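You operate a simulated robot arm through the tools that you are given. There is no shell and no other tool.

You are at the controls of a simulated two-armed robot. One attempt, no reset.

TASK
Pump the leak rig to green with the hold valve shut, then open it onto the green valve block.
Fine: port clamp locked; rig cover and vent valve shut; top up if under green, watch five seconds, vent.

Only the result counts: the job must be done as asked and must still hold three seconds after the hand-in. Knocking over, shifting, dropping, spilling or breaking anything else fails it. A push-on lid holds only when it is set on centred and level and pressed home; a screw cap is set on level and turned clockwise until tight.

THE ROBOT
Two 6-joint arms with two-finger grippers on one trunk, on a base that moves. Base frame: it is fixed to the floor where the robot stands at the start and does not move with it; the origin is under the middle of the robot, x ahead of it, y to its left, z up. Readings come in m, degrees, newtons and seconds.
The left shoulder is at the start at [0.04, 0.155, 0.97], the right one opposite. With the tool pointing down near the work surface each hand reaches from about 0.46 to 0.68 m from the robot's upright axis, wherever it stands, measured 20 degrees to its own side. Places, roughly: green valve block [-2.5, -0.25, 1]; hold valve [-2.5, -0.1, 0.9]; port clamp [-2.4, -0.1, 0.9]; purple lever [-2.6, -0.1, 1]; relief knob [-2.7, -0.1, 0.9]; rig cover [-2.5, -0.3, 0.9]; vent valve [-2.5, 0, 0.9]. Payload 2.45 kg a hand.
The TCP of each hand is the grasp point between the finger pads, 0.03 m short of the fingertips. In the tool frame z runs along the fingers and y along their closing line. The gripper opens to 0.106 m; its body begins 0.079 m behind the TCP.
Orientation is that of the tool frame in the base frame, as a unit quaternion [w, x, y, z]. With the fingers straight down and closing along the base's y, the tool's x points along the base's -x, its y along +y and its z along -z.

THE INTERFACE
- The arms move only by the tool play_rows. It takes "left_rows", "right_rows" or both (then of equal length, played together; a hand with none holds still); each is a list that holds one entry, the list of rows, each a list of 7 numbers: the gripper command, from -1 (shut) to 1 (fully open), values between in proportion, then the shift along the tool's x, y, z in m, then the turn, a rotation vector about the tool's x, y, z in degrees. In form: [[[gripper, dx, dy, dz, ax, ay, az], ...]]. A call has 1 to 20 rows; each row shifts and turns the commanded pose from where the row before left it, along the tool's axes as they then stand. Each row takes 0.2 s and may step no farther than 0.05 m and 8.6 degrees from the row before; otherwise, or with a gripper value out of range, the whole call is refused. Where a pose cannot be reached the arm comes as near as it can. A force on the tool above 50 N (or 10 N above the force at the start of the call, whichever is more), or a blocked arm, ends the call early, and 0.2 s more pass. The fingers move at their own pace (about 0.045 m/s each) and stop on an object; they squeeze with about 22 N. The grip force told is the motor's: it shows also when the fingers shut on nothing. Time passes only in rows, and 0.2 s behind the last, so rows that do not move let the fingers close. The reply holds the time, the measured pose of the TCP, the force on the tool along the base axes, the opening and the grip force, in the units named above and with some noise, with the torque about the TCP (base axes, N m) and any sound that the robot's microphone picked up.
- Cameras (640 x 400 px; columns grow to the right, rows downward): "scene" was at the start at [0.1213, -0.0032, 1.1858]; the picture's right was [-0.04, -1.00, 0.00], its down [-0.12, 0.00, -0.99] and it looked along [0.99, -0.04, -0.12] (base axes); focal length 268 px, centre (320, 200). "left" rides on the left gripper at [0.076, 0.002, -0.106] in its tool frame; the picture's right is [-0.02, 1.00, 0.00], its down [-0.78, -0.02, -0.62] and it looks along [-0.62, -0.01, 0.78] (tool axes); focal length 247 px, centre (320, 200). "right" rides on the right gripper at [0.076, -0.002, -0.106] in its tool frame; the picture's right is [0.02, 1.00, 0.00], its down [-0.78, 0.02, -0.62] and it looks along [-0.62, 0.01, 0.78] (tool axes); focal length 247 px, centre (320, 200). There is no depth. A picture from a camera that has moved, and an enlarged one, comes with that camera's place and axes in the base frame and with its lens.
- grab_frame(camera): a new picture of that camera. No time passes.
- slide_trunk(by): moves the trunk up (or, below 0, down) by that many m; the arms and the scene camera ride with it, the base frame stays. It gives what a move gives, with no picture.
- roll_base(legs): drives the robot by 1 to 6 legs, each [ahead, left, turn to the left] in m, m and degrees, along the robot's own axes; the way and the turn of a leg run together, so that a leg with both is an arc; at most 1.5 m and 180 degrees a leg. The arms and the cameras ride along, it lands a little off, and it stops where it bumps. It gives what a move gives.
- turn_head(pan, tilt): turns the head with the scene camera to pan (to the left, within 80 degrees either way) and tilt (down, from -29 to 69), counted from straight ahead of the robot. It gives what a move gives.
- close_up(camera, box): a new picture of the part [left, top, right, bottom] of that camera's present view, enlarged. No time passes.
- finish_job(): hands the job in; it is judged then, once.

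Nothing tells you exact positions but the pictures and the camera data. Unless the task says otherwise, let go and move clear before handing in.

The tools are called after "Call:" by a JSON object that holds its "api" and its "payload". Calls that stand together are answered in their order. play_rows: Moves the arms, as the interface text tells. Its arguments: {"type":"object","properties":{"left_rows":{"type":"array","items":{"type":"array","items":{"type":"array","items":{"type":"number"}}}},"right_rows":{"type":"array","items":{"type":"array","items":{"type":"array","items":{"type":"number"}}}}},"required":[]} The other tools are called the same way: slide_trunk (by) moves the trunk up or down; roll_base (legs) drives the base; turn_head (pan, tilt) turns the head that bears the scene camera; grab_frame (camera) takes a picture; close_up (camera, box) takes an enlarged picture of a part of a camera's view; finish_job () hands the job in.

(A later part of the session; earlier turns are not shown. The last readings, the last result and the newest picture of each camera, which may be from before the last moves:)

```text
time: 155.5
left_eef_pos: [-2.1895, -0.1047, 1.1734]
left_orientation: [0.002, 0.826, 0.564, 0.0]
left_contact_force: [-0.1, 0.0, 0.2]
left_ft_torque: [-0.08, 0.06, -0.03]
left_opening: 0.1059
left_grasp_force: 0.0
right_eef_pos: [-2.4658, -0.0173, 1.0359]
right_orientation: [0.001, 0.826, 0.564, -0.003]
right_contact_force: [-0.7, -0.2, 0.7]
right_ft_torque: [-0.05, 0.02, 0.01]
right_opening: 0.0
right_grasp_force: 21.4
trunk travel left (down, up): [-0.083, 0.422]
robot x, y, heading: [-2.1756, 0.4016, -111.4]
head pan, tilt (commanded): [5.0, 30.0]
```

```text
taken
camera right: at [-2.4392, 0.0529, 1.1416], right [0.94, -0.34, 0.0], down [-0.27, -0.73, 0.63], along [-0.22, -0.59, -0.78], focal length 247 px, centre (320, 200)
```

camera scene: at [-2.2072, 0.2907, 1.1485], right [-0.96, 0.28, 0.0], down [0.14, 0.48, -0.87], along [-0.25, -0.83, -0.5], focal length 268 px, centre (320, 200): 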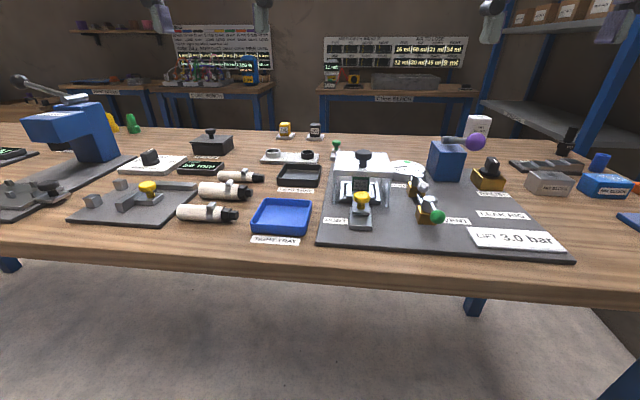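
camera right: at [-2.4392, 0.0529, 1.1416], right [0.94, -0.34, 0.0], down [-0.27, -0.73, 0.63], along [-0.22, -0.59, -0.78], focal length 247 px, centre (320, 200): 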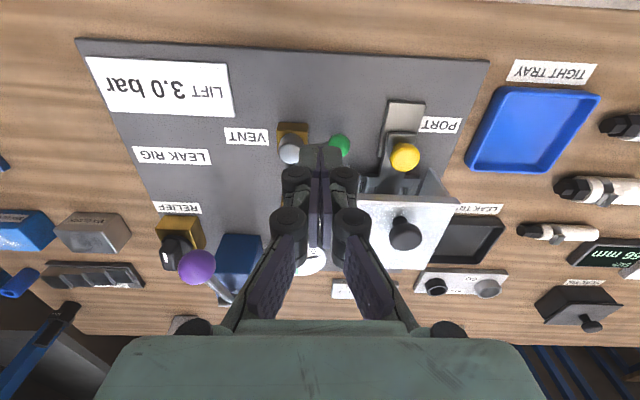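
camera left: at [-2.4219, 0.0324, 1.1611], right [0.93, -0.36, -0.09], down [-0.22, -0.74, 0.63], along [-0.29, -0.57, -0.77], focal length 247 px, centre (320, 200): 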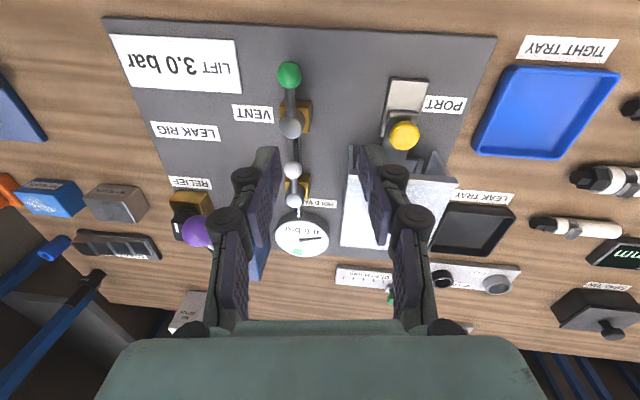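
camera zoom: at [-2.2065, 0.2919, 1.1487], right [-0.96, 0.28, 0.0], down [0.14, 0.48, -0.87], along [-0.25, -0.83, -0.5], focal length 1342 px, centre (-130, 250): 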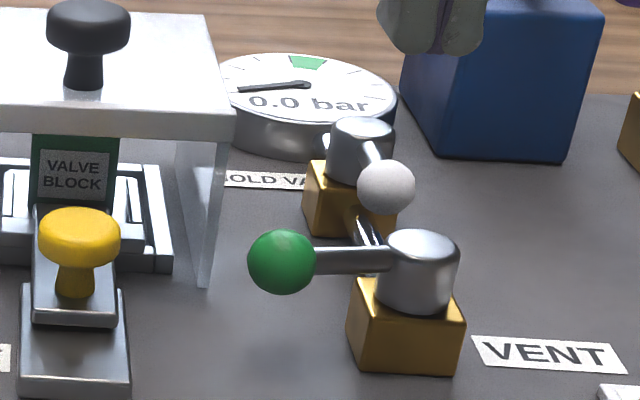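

The vent lever now points left, across the pipe: shut. Before turning HOLD I take a top view from the right hand camera to judge the clearance to the cover wall.

Call:
{"api": "play_rows", "payload": {"right_rows": [[[1, 0.02, -0.02, -0.03, 0, 0, 0], [1, 0.01, -0.02, -0.03, 0, 0, 0], [1, 0.005, 0, -0.03, 0, 0, 0], [1, 0, 0, -0.02, 0, 0, 0], [1, 0, 0, 0, 0, 0, 0], [1, 0, 0, 0, 0, 0, 0]]]}}

Call:
{"api": "close_up", "payload": {"camera": "right", "box": [250, 60, 470, 198]}}

Call:
{"api": "grab_frame", "payload": {"camera": "right"}}

```text
time: 156.9
left_eef_pos: [-2.1919, -0.1077, 1.1714]
left_orientation: [0.001, 0.826, 0.564, 0.001]
left_contact_force: [-1.1, -0.1, 0.6]
left_ft_torque: [-0.01, -0.02, 0.0]
left_opening: 0.1062
left_grasp_force: 0.2
right_eef_pos: [-2.4898, 0.0281, 1.1456]
right_orientation: [0.001, 0.827, 0.563, -0.001]
right_contact_force: [0.5, -0.1, 0.7]
right_ft_torque: [-0.01, -0.02, 0.03]
right_opening: 0.1059
right_grasp_force: 0.1
trunk travel left (down, up): [-0.083, 0.422]
robot x, y, heading: [-2.1697, 0.4024, -111.4]
head pan, tilt (commanded): [5.0, 30.0]
```

```text
2.90 times, centred on (360, 129) of right
camera zoom: at [-2.464, 0.0986, 1.2514], right [0.94, -0.34, 0.0], down [-0.27, -0.73, 0.62], along [-0.21, -0.58, -0.78], focal length 716 px, centre (204, 406)
```

zoom: 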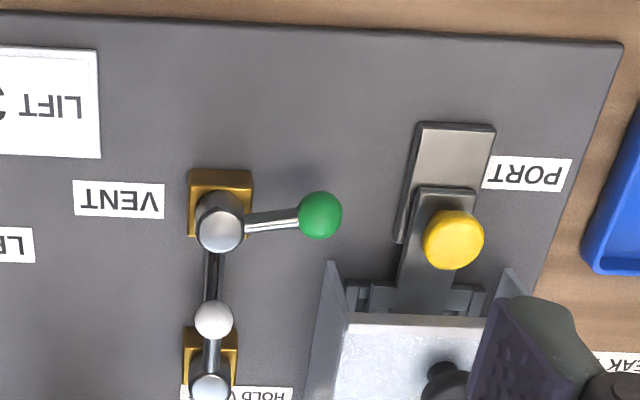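

```text
taken
camera right: at [-2.464, 0.0986, 1.2514], right [0.94, -0.34, 0.0], down [-0.27, -0.73, 0.62], along [-0.21, -0.58, -0.78], focal length 247 px, centre (320, 200)
```

right: 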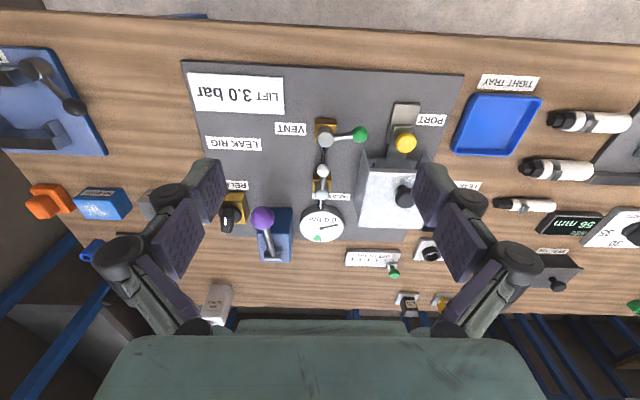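

The top view shows about 6–8 mm clearance between the HOLD ball's final position and the cover wall. I'll approach with a closed, slightly forward-tilted right hand so its palm stays clear of the purple lever.

Call:
{"api": "play_rows", "payload": {"right_rows": [[[-1, 0, 0, 0, 0, -6, 0], [-1, 0, 0, 0, 0, -6, 0], [-1, 0, 0, 0, 0, -6, 0], [-1, -0.0215, -0.0055, 0.037, 0, 0, 0], [-1, -0.0215, -0.0055, 0.037, 0, 0, 0], [-1, -0.0215, -0.0055, 0.037, 0, 0, 0], [-1, -0.0215, -0.0055, 0.037, 0, 0, 0], [-1, 0, 0, 0, 0, 0, 0]]]}}

Call:
{"api": "grab_frame", "payload": {"camera": "right"}}

Call:
{"api": "close_up", "payload": {"camera": "scene", "box": [350, 110, 510, 230]}}

```text
time: 158.7
left_eef_pos: [-2.1894, -0.1049, 1.1732]
left_orientation: [0.002, 0.826, 0.564, 0.001]
left_contact_force: [0.0, 0.6, -0.1]
left_ft_torque: [-0.01, 0.01, 0.03]
left_opening: 0.1059
left_grasp_force: 0.0
right_eef_pos: [-2.5683, -0.1148, 1.0424]
right_orientation: [0.09, 0.815, 0.557, -0.132]
right_contact_force: [0.5, 0.1, 0.3]
right_ft_torque: [-0.03, 0.04, 0.0]
right_opening: 0.0
right_grasp_force: 21.6
right hand out of reach, approached as far as the arm can: row 2, 3
trunk travel left (down, up): [-0.083, 0.422]
robot x, y, heading: [-2.1719, 0.4042, -111.5]
head pan, tilt (commanded): [5.0, 30.0]
```

```text
taken
camera right: at [-2.5315, -0.0177, 1.1193], right [0.94, -0.35, -0.01], down [-0.18, -0.52, 0.84], along [-0.29, -0.78, -0.55], focal length 247 px, centre (320, 200)
```

right: 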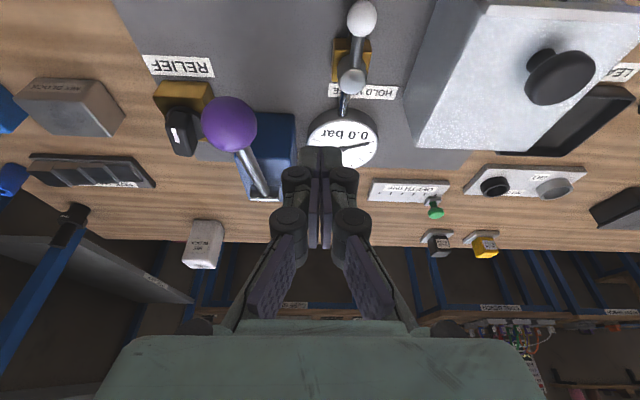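

```text
3.33 times, centred on (430, 170) of scene
camera zoom: at [-2.2071, 0.291, 1.1485], right [-0.96, 0.28, 0.0], down [0.14, 0.48, -0.87], along [-0.25, -0.83, -0.5], focal length 894 px, centre (-47, 300)
```

zoom: 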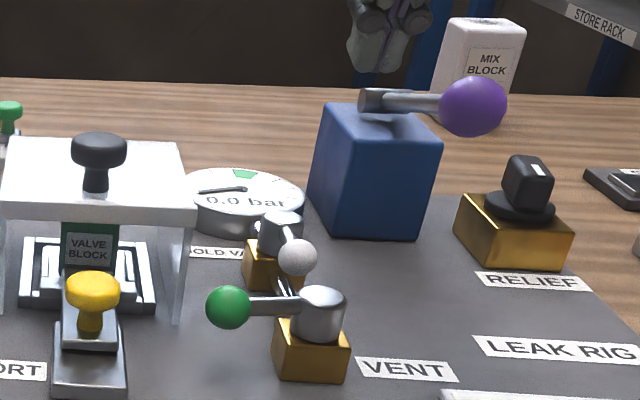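

Call:
{"api": "play_rows", "payload": {"right_rows": [[[-1, 0.0342, -0.0015, -0.0114, 0, 0, 0], [-1, 0.012, 0, 0.036, 0, 0, 0], [-1, 0.008, 0, 0.024, 0, 0, 0], [-1, 0, 0, 0, 0, 0, 0]]]}}

Call:
{"api": "grab_frame", "payload": {"camera": "right"}}

Call:
{"api": "close_up", "payload": {"camera": "scene", "box": [350, 110, 510, 230]}}

```text
time: 159.7
left_eef_pos: [-2.191, -0.1045, 1.1728]
left_orientation: [0.002, 0.826, 0.563, 0.0]
left_contact_force: [-0.1, -0.9, -0.5]
left_ft_torque: [-0.04, -0.01, 0.03]
left_opening: 0.1059
left_grasp_force: 0.1
right_eef_pos: [-2.5593, -0.0795, 0.9804]
right_orientation: [0.09, 0.816, 0.556, -0.131]
right_contact_force: [-0.3, -0.8, -0.2]
right_ft_torque: [0.0, 0.05, -0.01]
right_opening: 0.0
right_grasp_force: 21.4
trunk travel left (down, up): [-0.083, 0.422]
robot x, y, heading: [-2.172, 0.4024, -111.3]
head pan, tilt (commanded): [5.0, 30.0]
```

```text
taken
camera right: at [-2.5211, 0.0176, 1.0563], right [0.94, -0.35, -0.01], down [-0.18, -0.52, 0.84], along [-0.29, -0.78, -0.55], focal length 247 px, centre (320, 200)
```

right: 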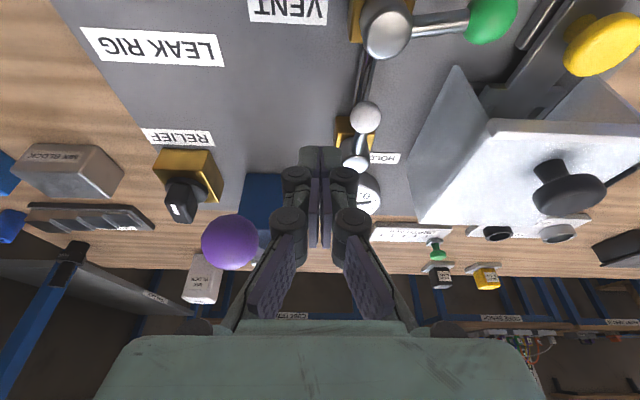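

```text
3.33 times, centred on (430, 170) of scene
camera zoom: at [-2.2073, 0.2914, 1.1486], right [-0.96, 0.28, 0.0], down [0.14, 0.48, -0.87], along [-0.25, -0.83, -0.5], focal length 894 px, centre (-47, 300)
```

zoom: 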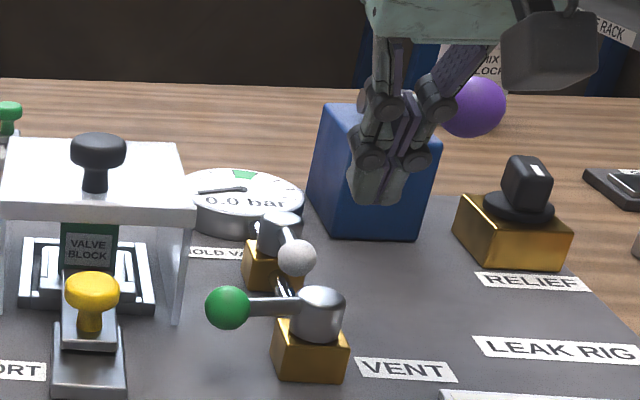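

Position is right: fingertip beside the white HOLD ball. I descend and push it along its arc to the left, first half.

Call:
{"api": "play_rows", "payload": {"right_rows": [[[-1, 0.008, 0, 0.024, 0, 0, 0], [-1, 0.0078, 0, 0.0235, 0, 0, 0], [-1, 0.001, 0.0096, -0.0003, 0, 0, 0], [-1, 0.0047, 0.0124, -0.0016, 0, 0, 0], [-1, 0.0016, 0.0129, -0.0005, 0, 0, 0], [-1, 0, 0, 0, 0, 0, 0]]]}}

Call:
{"api": "grab_frame", "payload": {"camera": "right"}}

Call:
{"api": "close_up", "payload": {"camera": "scene", "box": [350, 110, 510, 230]}}

```text
time: 160.7
left_eef_pos: [-2.1925, -0.1051, 1.1728]
left_orientation: [0.002, 0.826, 0.564, 0.003]
left_contact_force: [1.5, 0.5, -0.1]
left_ft_torque: [0.01, 0.21, 0.0]
left_opening: 0.1061
left_grasp_force: 0.0
right_eef_pos: [-2.5462, -0.0817, 0.9293]
right_orientation: [0.087, 0.813, 0.56, -0.138]
right_contact_force: [-52.4, 11.4, -5.1]
right_ft_torque: [0.28, 0.97, -0.67]
right_opening: 0.0
right_grasp_force: 21.8
trunk travel left (down, up): [-0.083, 0.422]
robot x, y, heading: [-2.1714, 0.4065, -111.7]
head pan, tilt (commanded): [5.0, 30.0]
stopped in row 4 (right hand): the force on the tool passed its limit at 54 N (the readings are from after the stop); the commanded pose is now the measured one
```

```text
taken
camera right: at [-2.5086, 0.0169, 1.0053], right [0.94, -0.34, -0.02], down [-0.17, -0.52, 0.84], along [-0.3, -0.79, -0.54], focal length 247 px, centre (320, 200)
```

right: 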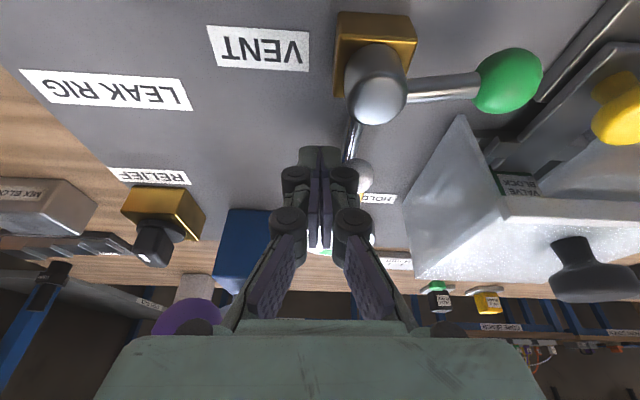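

```text
3.33 times, centred on (430, 170) of scene
camera zoom: at [-2.2105, 0.2907, 1.1483], right [-0.96, 0.28, 0.0], down [0.14, 0.48, -0.87], along [-0.24, -0.83, -0.5], focal length 894 px, centre (-47, 300)
```

zoom: 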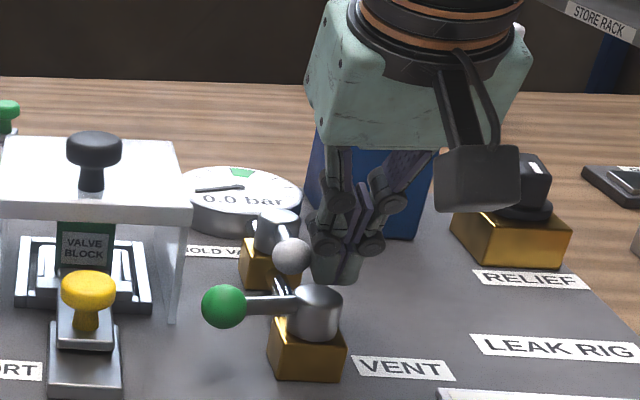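

HOLD does not go left (54 N stop), so it must turn the other way, to the right. I back off, lift, tilt the hand a bit more (to stay clear of the purple lever), and cross to the ball's left side.

Call:
{"api": "play_rows", "payload": {"right_rows": [[[-1, 0, -0.006, 0, 0, 0, 0], [-1, -0.0079, 0, -0.024, 0, 0, 0], [-1, -0.0079, 0, -0.024, 0, 0, 0], [-1, -0.0032, 0, -0.0095, 0, 0, 0], [-1, 0, 0, 0, 0, -6, 0], [-1, 0, 0, 0, 0, -6, 0], [-1, 0, 0, 0, 0, 0, 0]]]}}

Call:
{"api": "grab_frame", "payload": {"camera": "right"}}

```text
time: 162.3
left_eef_pos: [-2.1921, -0.1086, 1.1713]
left_orientation: [0.001, 0.826, 0.563, 0.002]
left_contact_force: [0.4, 0.1, 0.4]
left_ft_torque: [-0.01, 0.01, -0.02]
left_opening: 0.1063
left_grasp_force: 0.1
right_eef_pos: [-2.5455, -0.0815, 0.9893]
right_orientation: [0.146, 0.796, 0.545, -0.22]
right_contact_force: [-0.3, -0.6, 0.1]
right_ft_torque: [0.0, 0.02, -0.01]
right_opening: 0.0
right_grasp_force: 22.2
trunk travel left (down, up): [-0.083, 0.422]
robot x, y, heading: [-2.1702, 0.4021, -111.6]
head pan, tilt (commanded): [5.0, 30.0]
```

```text
taken
camera right: at [-2.5036, 0.0289, 1.0424], right [0.94, -0.35, -0.02], down [-0.11, -0.34, 0.93], along [-0.33, -0.87, -0.36], focal length 247 px, centre (320, 200)
```

right: 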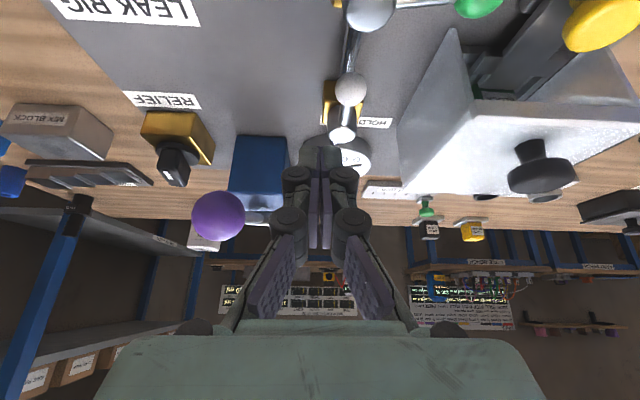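

Call:
{"api": "play_rows", "payload": {"right_rows": [[[-1, 0, 0.028, 0, 0, 0, 0], [-1, 0, 0.028, 0, 0, 0, 0], [-1, 0.0114, 0, 0.0177, 0, 0, 0], [-1, 0.0114, 0, 0.0177, 0, 0, 0], [-1, 0.0114, 0, 0.0177, 0, 0, 0], [-1, 0, 0, 0, 0, 0, 0]]]}}

Call:
{"api": "grab_frame", "payload": {"camera": "right"}}

Call:
{"api": "close_up", "payload": {"camera": "scene", "box": [350, 110, 510, 230]}}

```text
time: 163.7
left_eef_pos: [-2.1919, -0.1074, 1.1723]
left_orientation: [0.001, 0.826, 0.563, 0.001]
left_contact_force: [0.3, -0.3, -0.2]
left_ft_torque: [0.01, 0.0, -0.02]
left_opening: 0.1061
left_grasp_force: 0.0
right_eef_pos: [-2.5006, -0.0974, 0.9421]
right_orientation: [0.167, 0.8, 0.533, -0.22]
right_contact_force: [-0.2, 0.7, -0.6]
right_ft_torque: [-0.02, -0.01, -0.04]
right_opening: 0.0
right_grasp_force: 22.2
trunk travel left (down, up): [-0.083, 0.422]
robot x, y, heading: [-2.1741, 0.403, -111.7]
head pan, tilt (commanded): [5.0, 30.0]
```

```text
taken
camera right: at [-2.4581, 0.0134, 0.9923], right [0.93, -0.36, 0.02], down [-0.14, -0.3, 0.94], along [-0.33, -0.88, -0.33], focal length 247 px, centre (320, 200)
```

right: 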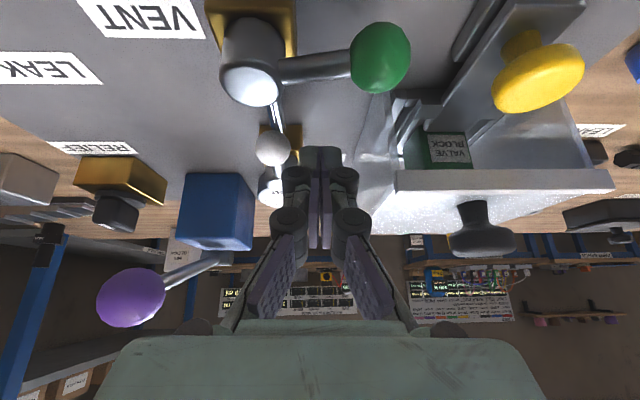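

```text
3.33 times, centred on (430, 170) of scene
camera zoom: at [-2.2084, 0.2897, 1.1483], right [-0.96, 0.28, 0.0], down [0.14, 0.48, -0.87], along [-0.25, -0.83, -0.5], focal length 894 px, centre (-47, 300)
```

zoom: 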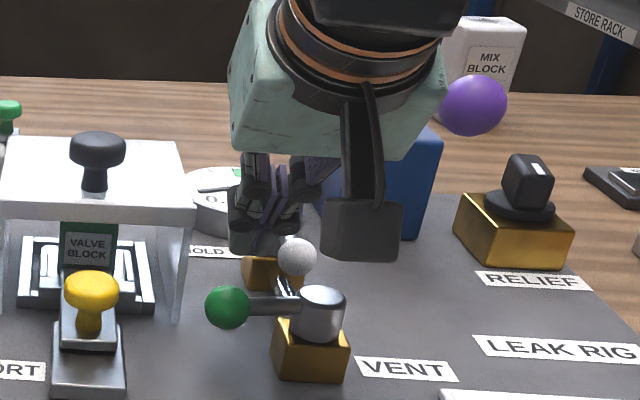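

Call:
{"api": "play_rows", "payload": {"right_rows": [[[-1, 0.006, 0, 0.0103, 0, 0, 0], [-1, 0, 0, 0, 0, 0, 0], [-1, 0, 0, 0, 0, 0, 0]]]}}

```text
time: 164.5
left_eef_pos: [-2.1914, -0.1074, 1.1719]
left_orientation: [0.002, 0.827, 0.563, 0.001]
left_contact_force: [-0.2, 0.0, 0.2]
left_ft_torque: [0.0, -0.02, 0.02]
left_opening: 0.1063
left_grasp_force: 0.0
right_eef_pos: [-2.503, -0.0994, 0.93]
right_orientation: [0.168, 0.802, 0.53, -0.218]
right_contact_force: [0.2, -0.3, 0.4]
right_ft_torque: [0.03, -0.02, 0.0]
right_opening: 0.0001
right_grasp_force: 22.0
trunk travel left (down, up): [-0.083, 0.422]
robot x, y, heading: [-2.1667, 0.4023, -111.6]
head pan, tilt (commanded): [5.0, 30.0]
```

Fingertip is now at ball height on its left side. I push it to the right along the mirrored arc, first part.

Call:
{"api": "play_rows", "payload": {"right_rows": [[[-1, -0.0013, -0.009, 0.0008, 0, 0, 0], [-1, 0.0043, -0.0124, -0.0025, 0, 0, 0], [-1, 0.0015, -0.0129, -0.0009, 0, 0, 0], [-1, 0, 0, 0, 0, 0, 0]]]}}

Call:
{"api": "grab_frame", "payload": {"camera": "right"}}

Call:
{"api": "close_up", "payload": {"camera": "scene", "box": [350, 110, 510, 230]}}

```text
time: 165.5
left_eef_pos: [-2.1912, -0.1082, 1.1728]
left_orientation: [0.001, 0.827, 0.562, 0.001]
left_contact_force: [0.4, 0.1, -0.2]
left_ft_torque: [0.03, 0.01, 0.01]
left_opening: 0.1059
left_grasp_force: 0.0
right_eef_pos: [-2.5238, -0.0812, 0.9144]
right_orientation: [0.145, 0.795, 0.545, -0.221]
right_contact_force: [0.1, 0.2, -0.1]
right_ft_torque: [0.04, 0.0, -0.04]
right_opening: 0.0001
right_grasp_force: 22.1
trunk travel left (down, up): [-0.083, 0.422]
robot x, y, heading: [-2.1701, 0.4026, -111.4]
head pan, tilt (commanded): [5.0, 30.0]
```

```text
taken
camera right: at [-2.4815, 0.0291, 0.9667], right [0.94, -0.34, -0.02], down [-0.11, -0.34, 0.93], along [-0.33, -0.87, -0.36], focal length 247 px, centre (320, 200)
```

right: 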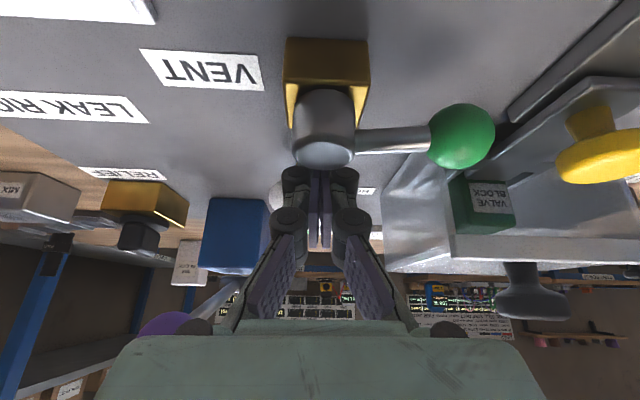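

```text
3.33 times, centred on (430, 170) of scene
camera zoom: at [-2.2079, 0.2892, 1.1483], right [-0.96, 0.28, 0.0], down [0.14, 0.48, -0.87], along [-0.25, -0.83, -0.5], focal length 894 px, centre (-47, 300)
```

zoom: 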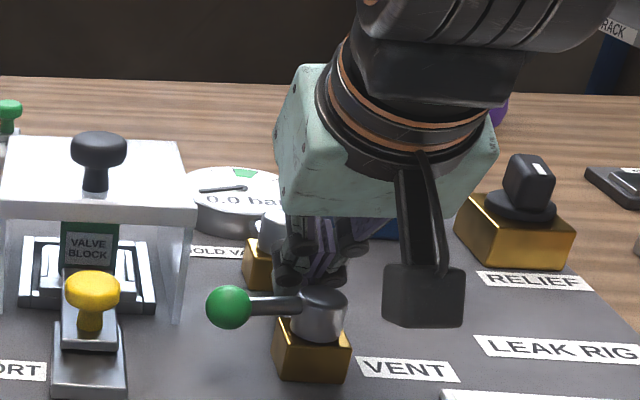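

The HOLD lever is turning right freely. I raise the hand a centimetre and continue the arc.

Call:
{"api": "play_rows", "payload": {"right_rows": [[[-1, -0.0056, 0, -0.0095, 0, 0, 0], [-1, -0.002, -0.0136, 0.0012, 0, 0, 0], [-1, -0.0047, -0.012, 0.0028, 0, 0, 0], [-1, 0, 0, 0, 0, 0, 0]]]}}

Call:
{"api": "grab_frame", "payload": {"camera": "right"}}

```text
time: 166.5
left_eef_pos: [-2.1896, -0.1066, 1.1722]
left_orientation: [0.003, 0.826, 0.564, 0.001]
left_contact_force: [0.4, -0.1, -0.7]
left_ft_torque: [-0.02, 0.0, 0.01]
left_opening: 0.106
left_grasp_force: 0.1
right_eef_pos: [-2.5487, -0.0774, 0.9263]
right_orientation: [0.146, 0.796, 0.545, -0.221]
right_contact_force: [0.0, 0.4, 0.3]
right_ft_torque: [0.02, 0.02, -0.02]
right_opening: 0.0
right_grasp_force: 22.1
trunk travel left (down, up): [-0.083, 0.422]
robot x, y, heading: [-2.1707, 0.4066, -111.7]
head pan, tilt (commanded): [5.0, 30.0]
```

```text
taken
camera right: at [-2.5075, 0.0326, 0.9787], right [0.94, -0.35, -0.02], down [-0.11, -0.34, 0.93], along [-0.33, -0.87, -0.36], focal length 247 px, centre (320, 200)
```

right: 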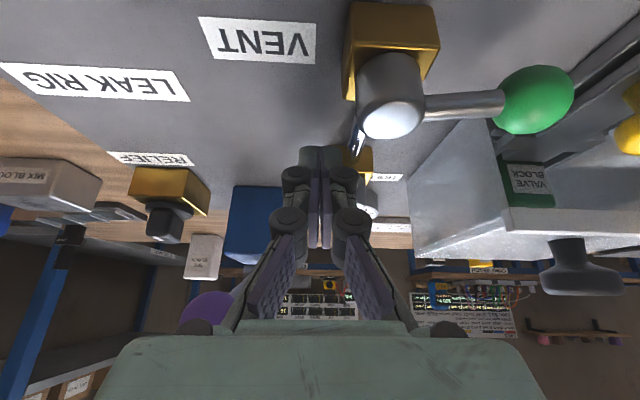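

Call:
{"api": "play_rows", "payload": {"right_rows": [[[-1, -0.0048, -0.0071, 0.0029, 0, 0, 0], [-1, -0.0057, -0.0059, 0.0034, 0, 0, 0], [-1, -0.0062, -0.0046, 0.0037, 0, 0, 0], [-1, 0, 0, 0, 0, 0, 0]]]}}

Call:
{"api": "grab_frame", "payload": {"camera": "right"}}

Call:
{"api": "close_up", "payload": {"camera": "scene", "box": [350, 110, 510, 230]}}

```text
time: 167.5
left_eef_pos: [-2.1897, -0.1056, 1.1725]
left_orientation: [0.001, 0.827, 0.563, 0.001]
left_contact_force: [-0.1, 1.0, 0.1]
left_ft_torque: [-0.03, 0.0, -0.01]
left_opening: 0.1061
left_grasp_force: 0.1
right_eef_pos: [-2.5709, -0.0873, 0.9251]
right_orientation: [0.144, 0.796, 0.546, -0.216]
right_contact_force: [18.9, 18.5, -8.2]
right_ft_torque: [0.53, -0.39, 0.14]
right_opening: 0.0002
right_grasp_force: 21.6
trunk travel left (down, up): [-0.083, 0.422]
robot x, y, heading: [-2.173, 0.4012, -111.6]
head pan, tilt (commanded): [5.0, 30.0]
```

```text
taken
camera right: at [-2.529, 0.0227, 0.9783], right [0.94, -0.35, -0.02], down [-0.11, -0.35, 0.93], along [-0.33, -0.87, -0.36], focal length 247 px, centre (320, 200)
```

right: 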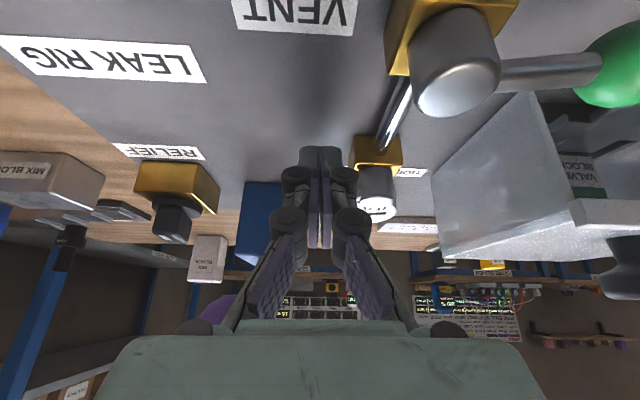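

```text
3.33 times, centred on (430, 170) of scene
camera zoom: at [-2.2063, 0.2915, 1.1485], right [-0.96, 0.28, 0.0], down [0.14, 0.48, -0.87], along [-0.25, -0.83, -0.5], focal length 894 px, centre (-47, 300)
```

zoom: 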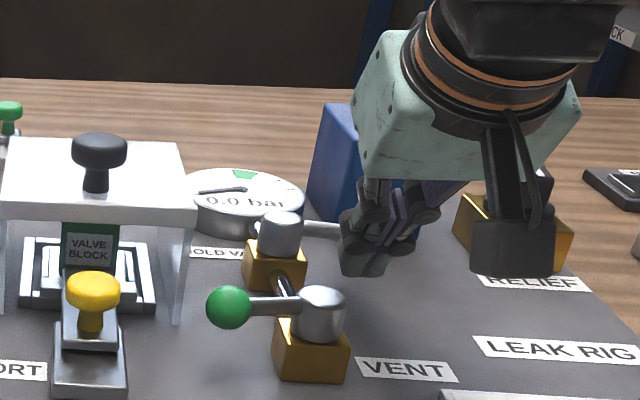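

Call:
{"api": "play_rows", "payload": {"right_rows": [[[-1, -0.0026, 0, 0.0015, 0, 0, 0], [-1, 0, 0, 0, 0, 0, 0]]]}}

Call:
{"api": "play_rows", "payload": {"right_rows": [[[-1, 0.013, 0, -0.0076, 0, 0, 0], [-1, 0.01, 0, -0.03, 0, 0, 0], [-1, 0, 0, -0.045, 0, 0, 0], [-1, 0, 0, -0.045, 0, 0, 0], [-1, 0, 0, 0, 0, 0, 0]]]}}

Call:
{"api": "close_up", "payload": {"camera": "scene", "box": [350, 110, 510, 230]}}

Call:
{"api": "grab_frame", "payload": {"camera": "right"}}

```text
time: 168.1
left_eef_pos: [-2.1904, -0.1031, 1.1736]
left_orientation: [0.002, 0.826, 0.563, 0.0]
left_contact_force: [-0.1, -0.5, -0.9]
left_ft_torque: [0.0, 0.0, 0.0]
left_opening: 0.106
left_grasp_force: 0.1
right_eef_pos: [-2.5706, -0.0873, 0.9253]
right_orientation: [0.144, 0.797, 0.546, -0.215]
right_contact_force: [20.0, 29.9, -7.7]
right_ft_torque: [0.69, -0.49, 0.02]
right_opening: 0.0
right_grasp_force: 21.6
trunk travel left (down, up): [-0.083, 0.422]
robot x, y, heading: [-2.169, 0.4038, -111.8]
head pan, tilt (commanded): [5.0, 30.0]
```

```text
time: 169.3
left_eef_pos: [-2.1914, -0.1089, 1.1719]
left_orientation: [0.001, 0.827, 0.563, 0.001]
left_contact_force: [0.6, -0.8, 0.7]
left_ft_torque: [0.01, 0.0, 0.01]
left_opening: 0.1061
left_grasp_force: 0.0
right_eef_pos: [-2.5499, -0.0329, 1.0198]
right_orientation: [0.147, 0.796, 0.544, -0.221]
right_contact_force: [0.7, -0.5, 0.5]
right_ft_torque: [0.03, 0.02, -0.03]
right_opening: 0.0001
right_grasp_force: 21.9
right hand out of reach, approached as far as the arm can: row 4
trunk travel left (down, up): [-0.083, 0.422]
robot x, y, heading: [-2.1731, 0.4045, -111.4]
head pan, tilt (commanded): [5.0, 30.0]
```

```text
3.33 times, centred on (430, 170) of scene
camera zoom: at [-2.2082, 0.2895, 1.1483], right [-0.96, 0.28, 0.0], down [0.14, 0.48, -0.87], along [-0.25, -0.83, -0.5], focal length 894 px, centre (-47, 300)
```

zoom: 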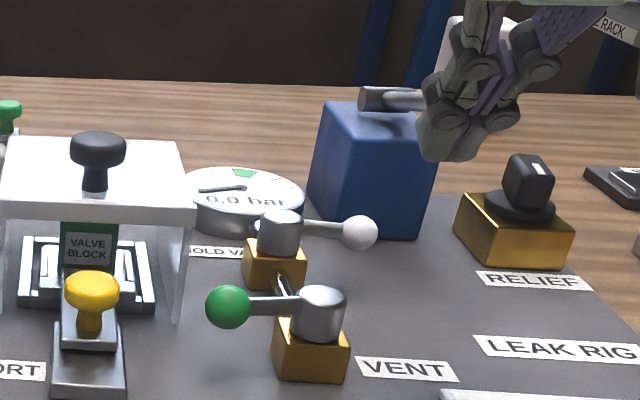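

```text
taken
camera right: at [-2.509, 0.0783, 1.072], right [0.94, -0.35, -0.02], down [-0.11, -0.34, 0.93], along [-0.33, -0.87, -0.36], focal length 247 px, centre (320, 200)
```

right: 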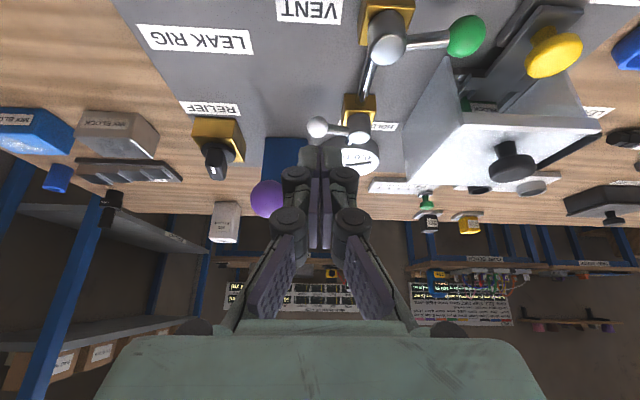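

Both levers now stand across the pipe (vent shut to the left, hold shut to the right); gauge 0.0. Next the pump: I raise the right hand, reduce the tilt to ~15° and move above the purple ball.

Call:
{"api": "play_rows", "payload": {"right_rows": [[[-1, -0.0152, 0, -0.0258, 0, 0, 0], [-1, -0.0152, 0, -0.0258, 0, 0, 0], [0.2, 0, 0, 0, 0, 7.5, 0], [0.2, 0, 0, 0, 0, 7.5, 0], [0.2, 0, -0.03, 0, 0, 0, 0], [0.2, 0, -0.03, 0, 0, 0, 0], [0.2, 0, 0, 0, 0, 0, 0]]]}}

Call:
{"api": "grab_frame", "payload": {"camera": "right"}}

```text
time: 170.9
left_eef_pos: [-2.1906, -0.1084, 1.172]
left_orientation: [0.0, 0.826, 0.564, 0.001]
left_contact_force: [0.5, 0.2, 0.4]
left_ft_torque: [0.02, -0.01, 0.03]
left_opening: 0.1058
left_grasp_force: 0.1
right_eef_pos: [-2.6077, -0.0194, 1.0789]
right_orientation: [0.074, 0.817, 0.559, -0.116]
right_contact_force: [-0.6, 0.5, -0.1]
right_ft_torque: [0.0, 0.02, -0.03]
right_opening: 0.0636
right_grasp_force: 0.0
right hand out of reach, approached as far as the arm can: row 1, 2
trunk travel left (down, up): [-0.083, 0.422]
robot x, y, heading: [-2.1707, 0.4063, -111.6]
head pan, tilt (commanded): [5.0, 30.0]
```

```text
taken
camera right: at [-2.5718, 0.0747, 1.1605], right [0.94, -0.34, -0.01], down [-0.19, -0.55, 0.81], along [-0.29, -0.76, -0.59], focal length 247 px, centre (320, 200)
```

right: 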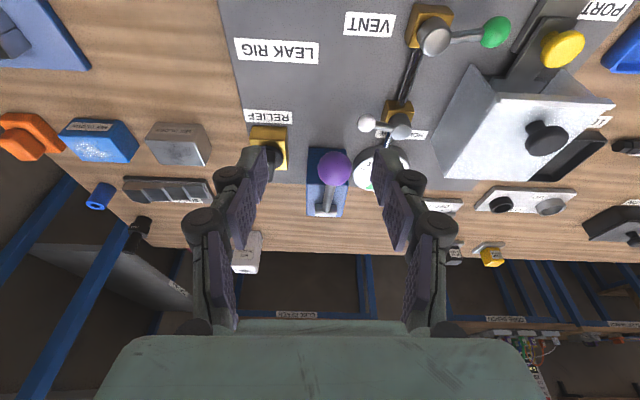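

Call:
{"api": "play_rows", "payload": {"right_rows": [[[0.2, -0.0336, 0.0066, 0.0199, 0, 0, 0], [0.2, -0.0336, 0.0066, 0.0199, 0, 0, 0], [0.2, 0, 0, 0, 0, 0, 0]]]}}

Call:
{"api": "grab_frame", "payload": {"camera": "right"}}

Call:
{"api": "close_up", "payload": {"camera": "scene", "box": [350, 90, 550, 230]}}

```text
time: 171.7
left_eef_pos: [-2.1911, -0.1041, 1.1742]
left_orientation: [0.001, 0.827, 0.563, 0.0]
left_contact_force: [-0.4, 1.8, 0.0]
left_ft_torque: [-0.04, 0.0, -0.01]
left_opening: 0.1059
left_grasp_force: 0.0
right_eef_pos: [-2.6236, -0.0944, 1.0624]
right_orientation: [0.076, 0.817, 0.559, -0.117]
right_contact_force: [0.4, -0.6, -0.3]
right_ft_torque: [-0.04, 0.02, 0.02]
right_opening: 0.0637
right_grasp_force: 0.1
trunk travel left (down, up): [-0.083, 0.422]
robot x, y, heading: [-2.1664, 0.4022, -111.4]
head pan, tilt (commanded): [5.0, 30.0]
```

```text
taken
camera right: at [-2.5864, 0.0009, 1.1427], right [0.94, -0.34, -0.01], down [-0.19, -0.55, 0.81], along [-0.29, -0.76, -0.58], focal length 247 px, centre (320, 200)
```

right: 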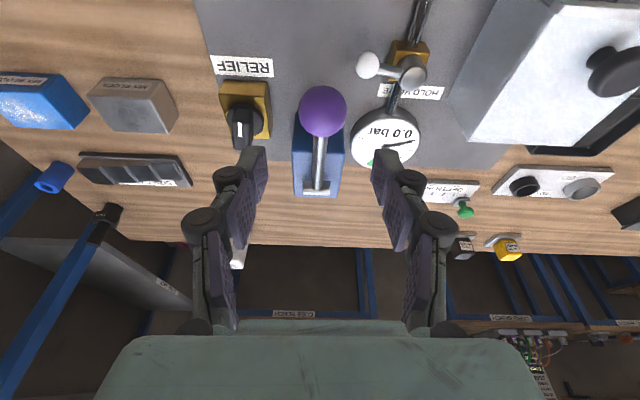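

```text
2.86 times, centred on (450, 160) of scene
camera zoom: at [-2.2078, 0.2928, 1.1488], right [-0.96, 0.28, 0.0], down [0.14, 0.48, -0.87], along [-0.25, -0.83, -0.5], focal length 767 px, centre (-51, 314)
```

zoom: 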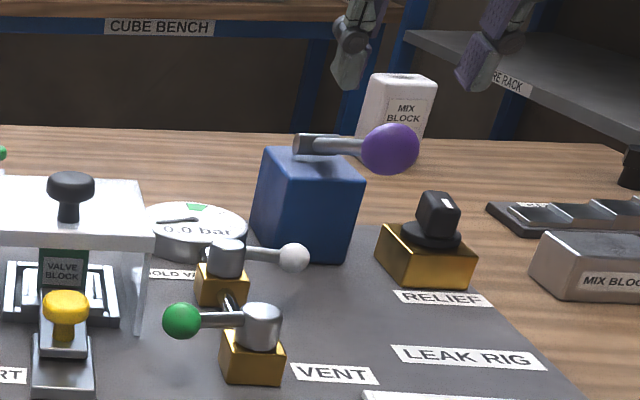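

Call:
{"api": "play_rows", "payload": {"right_rows": [[[0.2, 0.008, 0.0005, 0.024, 0, 0, 0], [0.2, 0.008, 0.0005, 0.024, 0, 0, 0], [-0.5, 0, 0, 0, 0, 0, 0], [-0.5, 0, 0, 0, 0, 0, 0], [-0.5, 0, 0, 0, 0, 0, 0]]]}}

Call:
{"api": "grab_frame", "payload": {"camera": "right"}}

Call:
{"api": "close_up", "payload": {"camera": "scene", "box": [350, 90, 550, 230]}}

```text
time: 172.9
left_eef_pos: [-2.1925, -0.1085, 1.1707]
left_orientation: [0.001, 0.827, 0.563, 0.002]
left_contact_force: [-0.5, 0.2, -0.6]
left_ft_torque: [0.01, 0.0, -0.02]
left_opening: 0.1057
left_grasp_force: 0.1
right_eef_pos: [-2.6223, -0.0955, 1.0077]
right_orientation: [0.074, 0.817, 0.56, -0.115]
right_contact_force: [0.3, -6.4, -2.9]
right_ft_torque: [-0.21, -0.05, -0.01]
right_opening: 0.0322
right_grasp_force: 30.5
trunk travel left (down, up): [-0.083, 0.422]
robot x, y, heading: [-2.1735, 0.4042, -111.7]
head pan, tilt (commanded): [5.0, 30.0]
```

```text
taken
camera right: at [-2.5861, -0.0017, 1.0894], right [0.94, -0.34, -0.01], down [-0.19, -0.55, 0.81], along [-0.29, -0.76, -0.59], focal length 247 px, centre (320, 200)
```

right: 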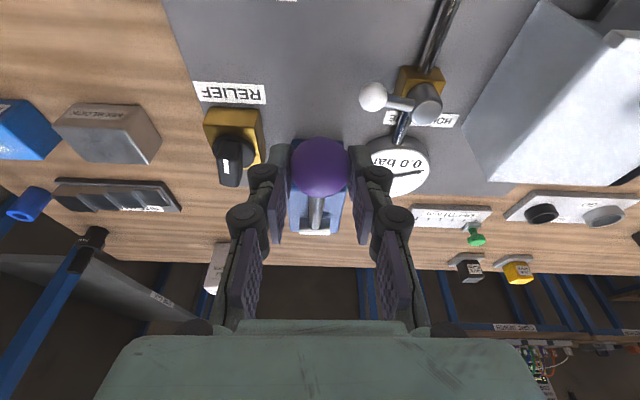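

```text
2.86 times, centred on (450, 160) of scene
camera zoom: at [-2.2085, 0.2884, 1.1482], right [-0.96, 0.28, 0.0], down [0.14, 0.48, -0.87], along [-0.25, -0.83, -0.5], focal length 767 px, centre (-51, 314)
```

zoom: 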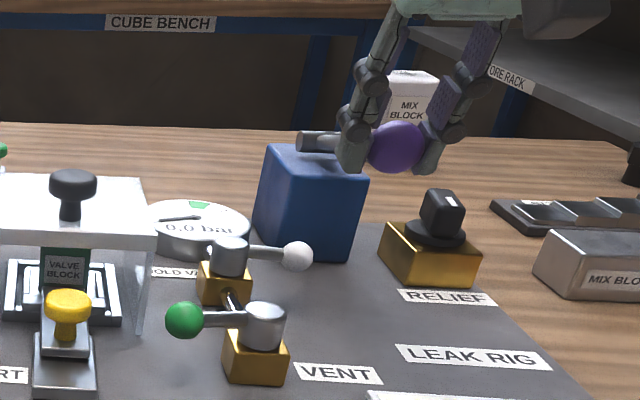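

Gripped the purple ball. I push it down in small steps and watch force and gauge.

Call:
{"api": "play_rows", "payload": {"right_rows": [[[-0.5, 0.0022, 0, 0.0077, 0, 0, 0], [-0.5, 0.0022, 0, 0.0077, 0, 0, 0], [-0.5, 0, 0, 0, 0, 0, 0]]]}}

Call:
{"api": "close_up", "payload": {"camera": "scene", "box": [350, 90, 550, 230]}}

```text
time: 173.7
left_eef_pos: [-2.189, -0.1059, 1.1729]
left_orientation: [0.001, 0.826, 0.564, 0.001]
left_contact_force: [-0.5, 0.6, -0.7]
left_ft_torque: [0.01, -0.02, -0.03]
left_opening: 0.1059
left_grasp_force: 0.1
right_eef_pos: [-2.6203, -0.0929, 0.9949]
right_orientation: [0.075, 0.817, 0.559, -0.116]
right_contact_force: [8.2, -3.0, 12.1]
right_ft_torque: [-1.15, 0.32, 0.0]
right_opening: 0.0319
right_grasp_force: 44.6
trunk travel left (down, up): [-0.083, 0.422]
robot x, y, heading: [-2.1694, 0.4071, -111.5]
head pan, tilt (commanded): [5.0, 30.0]
```

```text
2.86 times, centred on (450, 160) of scene
camera zoom: at [-2.2062, 0.2904, 1.1485], right [-0.96, 0.28, 0.0], down [0.14, 0.48, -0.87], along [-0.25, -0.83, -0.5], focal length 767 px, centre (-51, 314)
```

zoom: 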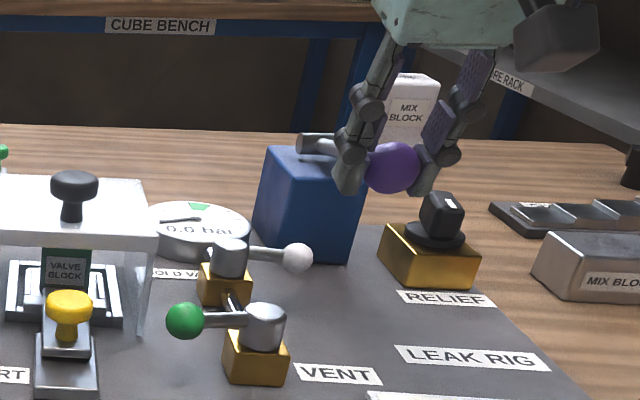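

Call:
{"api": "play_rows", "payload": {"right_rows": [[[-0.5, 0.0022, 0, 0.0077, 0, 0, 0], [-0.5, 0.0022, 0, 0.0077, 0, 0, 0], [-0.5, 0, 0, 0, 0, 0, 0]]]}}

Call:
{"api": "close_up", "payload": {"camera": "scene", "box": [350, 90, 550, 230]}}

```text
time: 174.5
left_eef_pos: [-2.1897, -0.1063, 1.1723]
left_orientation: [0.002, 0.826, 0.564, 0.0]
left_contact_force: [0.5, 0.3, 0.0]
left_ft_torque: [0.0, -0.03, 0.01]
left_opening: 0.1061
left_grasp_force: 0.1
right_eef_pos: [-2.6207, -0.0907, 0.9778]
right_orientation: [0.074, 0.817, 0.56, -0.116]
right_contact_force: [12.7, -0.3, 12.4]
right_ft_torque: [-1.03, 0.26, -0.01]
right_opening: 0.0319
right_grasp_force: 45.1
trunk travel left (down, up): [-0.083, 0.422]
robot x, y, heading: [-2.1713, 0.4086, -111.7]
head pan, tilt (commanded): [5.0, 30.0]
```

```text
2.86 times, centred on (450, 160) of scene
camera zoom: at [-2.2055, 0.2909, 1.1486], right [-0.96, 0.28, 0.0], down [0.14, 0.48, -0.87], along [-0.25, -0.83, -0.5], focal length 767 px, centre (-51, 314)
```

zoom: 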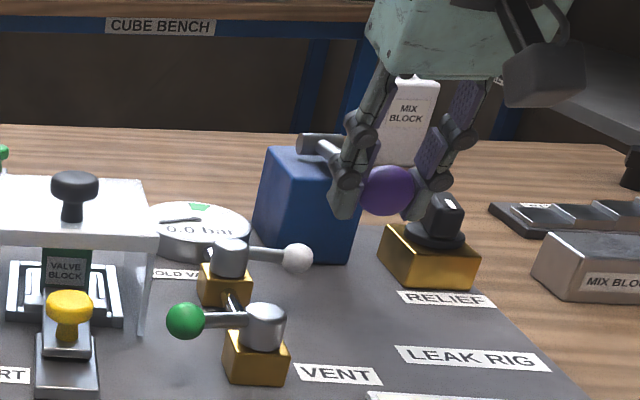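

Call:
{"api": "play_rows", "payload": {"right_rows": [[[-0.5, 0.0022, 0.0015, 0.0077, 0, 0, 0], [-0.5, 0.0022, 0.0005, 0.0077, 0, 0, 0], [-0.5, 0, 0, 0, 0, 0, 0]]]}}

Call:
{"api": "close_up", "payload": {"camera": "scene", "box": [380, 150, 460, 200]}}

Call:
{"api": "close_up", "payload": {"camera": "scene", "box": [350, 90, 550, 230]}}

```text
time: 175.3
left_eef_pos: [-2.1905, -0.1048, 1.1726]
left_orientation: [0.002, 0.826, 0.563, 0.001]
left_contact_force: [-0.1, 0.1, 0.0]
left_ft_torque: [0.01, 0.02, 0.0]
left_opening: 0.106
left_grasp_force: 0.1
right_eef_pos: [-2.6209, -0.092, 0.9628]
right_orientation: [0.075, 0.817, 0.56, -0.116]
right_contact_force: [2.1, 3.3, 13.6]
right_ft_torque: [-0.84, 0.49, 0.02]
right_opening: 0.0319
right_grasp_force: 45.1
trunk travel left (down, up): [-0.083, 0.422]
robot x, y, heading: [-2.1724, 0.4032, -111.7]
head pan, tilt (commanded): [5.0, 30.0]
```

```text
8.00 times, centred on (420, 175) of scene
camera zoom: at [-2.207, 0.2913, 1.1486], right [-0.96, 0.28, 0.0], down [0.14, 0.48, -0.87], along [-0.25, -0.83, -0.5], focal length 2147 px, centre (-480, 400)
```

zoom: 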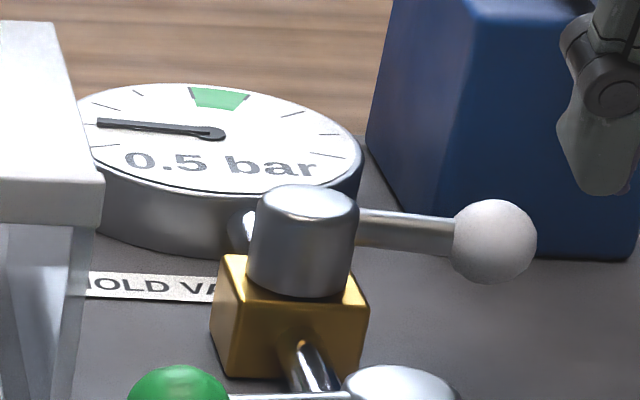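

```text
2.86 times, centred on (450, 160) of scene
camera zoom: at [-2.207, 0.2913, 1.1486], right [-0.96, 0.28, 0.0], down [0.14, 0.48, -0.87], along [-0.25, -0.83, -0.5], focal length 767 px, centre (-51, 314)
```

zoom: 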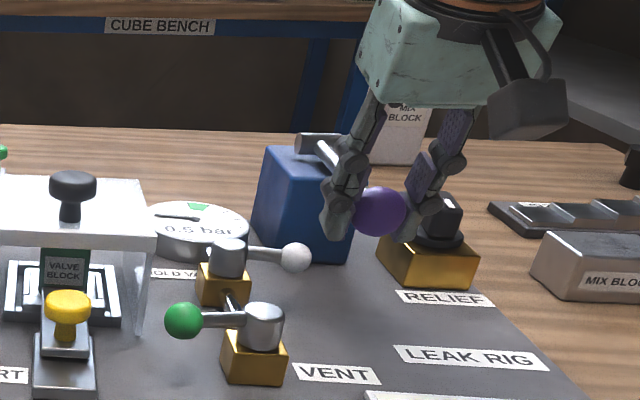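

The first stroke gave 0.5 bar (needle one tick), so green is about 2.0–2.5 bar, below the 3.0 bar relief lift. I raise the lever and stroke again, watching the gauge.

Call:
{"api": "play_rows", "payload": {"right_rows": [[[-0.5, -0.0031, 0, -0.0108, 0, 0, 0], [-0.5, -0.0031, 0, -0.0108, 0, 0, 0], [-0.5, -0.0031, 0, -0.0108, 0, 0, 0], [-0.5, -0.0031, 0, -0.0108, 0, 0, 0], [-0.5, 0, 0, 0, 0, 0, 0]]]}}

Call:
{"api": "close_up", "payload": {"camera": "scene", "box": [350, 90, 550, 230]}}

```text
time: 176.5
left_eef_pos: [-2.1914, -0.1103, 1.1699]
left_orientation: [0.001, 0.826, 0.563, 0.002]
left_contact_force: [0.4, -0.3, -0.7]
left_ft_torque: [0.02, -0.03, 0.02]
left_opening: 0.106
left_grasp_force: 0.0
right_eef_pos: [-2.6218, -0.0956, 1.0028]
right_orientation: [0.074, 0.817, 0.56, -0.114]
right_contact_force: [0.3, -12.7, -10.0]
right_ft_torque: [0.92, -0.49, -0.04]
right_opening: 0.032
right_grasp_force: 44.7
trunk travel left (down, up): [-0.083, 0.422]
robot x, y, heading: [-2.1711, 0.4021, -111.5]
head pan, tilt (commanded): [5.0, 30.0]
```

```text
2.86 times, centred on (450, 160) of scene
camera zoom: at [-2.2093, 0.2865, 1.1479], right [-0.96, 0.28, 0.0], down [0.14, 0.48, -0.86], along [-0.25, -0.83, -0.5], focal length 767 px, centre (-51, 314)
```

zoom: 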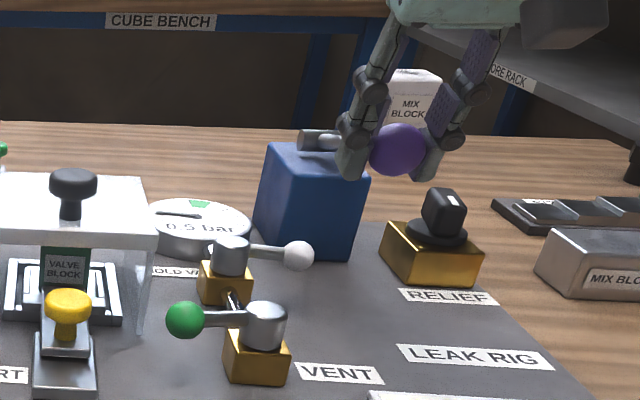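

Call:
{"api": "play_rows", "payload": {"right_rows": [[[-0.5, -0.0008, 0, -0.0029, 0, 0, 0], [-0.5, 0, 0, 0, 0, 0, 0], [-0.5, 0.0031, 0, 0.0111, 0, 0, 0], [-0.5, 0.0031, 0, 0.0111, 0, 0, 0], [-0.5, 0.0031, 0, 0.0111, 0, 0, 0], [-0.5, 0.0031, 0, 0.0111, 0, 0, 0], [-0.5, 0, 0, 0, 0, 0, 0]]]}}

Call:
{"api": "close_up", "payload": {"camera": "scene", "box": [380, 150, 460, 200]}}

```text
time: 178.1
left_eef_pos: [-2.1885, -0.1047, 1.1725]
left_orientation: [0.002, 0.827, 0.563, 0.0]
left_contact_force: [-0.2, 0.6, -1.2]
left_ft_torque: [-0.03, 0.0, -0.02]
left_opening: 0.1059
left_grasp_force: 0.1
right_eef_pos: [-2.6203, -0.0911, 0.9626]
right_orientation: [0.074, 0.817, 0.559, -0.116]
right_contact_force: [11.8, 2.3, 11.8]
right_ft_torque: [-0.89, 0.28, -0.01]
right_opening: 0.0318
right_grasp_force: 44.7
trunk travel left (down, up): [-0.083, 0.422]
robot x, y, heading: [-2.1678, 0.4052, -111.5]
head pan, tilt (commanded): [5.0, 30.0]
```

```text
8.00 times, centred on (420, 175) of scene
camera zoom: at [-2.2059, 0.2912, 1.1486], right [-0.96, 0.28, 0.0], down [0.14, 0.48, -0.87], along [-0.25, -0.83, -0.5], focal length 2147 px, centre (-480, 400)
```

zoom: 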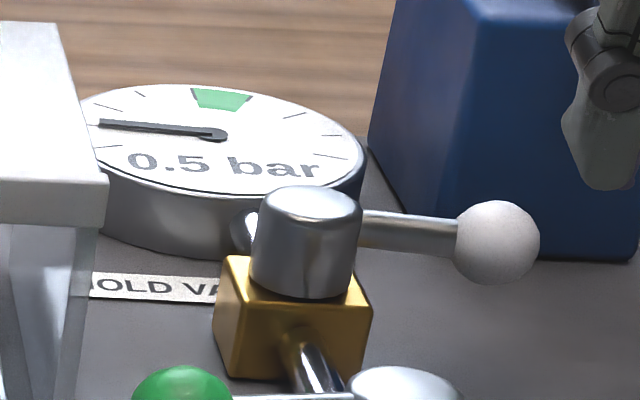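

Call:
{"api": "play_rows", "payload": {"right_rows": [[[-0.5, 0.0016, 0.001, 0.0058, 0, 0, 0], [-0.5, 0, 0, 0, 0, 0, 0]]]}}

Call:
{"api": "close_up", "payload": {"camera": "scene", "box": [380, 150, 460, 200]}}

```text
time: 178.7
left_eef_pos: [-2.1901, -0.105, 1.1724]
left_orientation: [0.002, 0.826, 0.563, 0.0]
left_contact_force: [-0.7, 0.4, -0.9]
left_ft_torque: [-0.05, 0.0, -0.02]
left_opening: 0.1064
left_grasp_force: 0.0
right_eef_pos: [-2.6211, -0.0923, 0.9583]
right_orientation: [0.074, 0.817, 0.56, -0.116]
right_contact_force: [4.7, 1.8, 13.3]
right_ft_torque: [-0.88, 0.29, 0.01]
right_opening: 0.032
right_grasp_force: 44.3
trunk travel left (down, up): [-0.083, 0.422]
robot x, y, heading: [-2.1733, 0.4035, -111.6]
head pan, tilt (commanded): [5.0, 30.0]
```

```text
8.00 times, centred on (420, 175) of scene
camera zoom: at [-2.2068, 0.291, 1.1485], right [-0.96, 0.28, 0.0], down [0.14, 0.48, -0.87], along [-0.25, -0.83, -0.5], focal length 2147 px, centre (-480, 400)
```

zoom: 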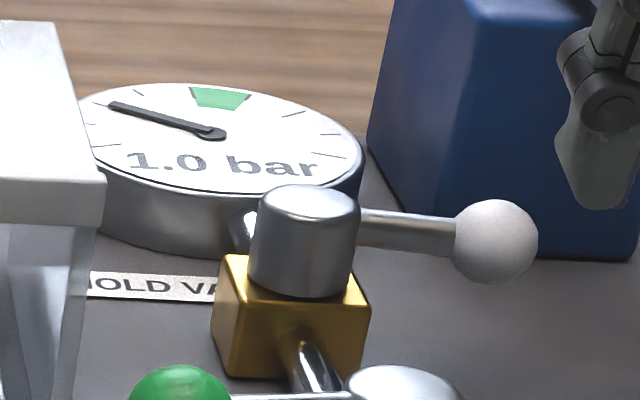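

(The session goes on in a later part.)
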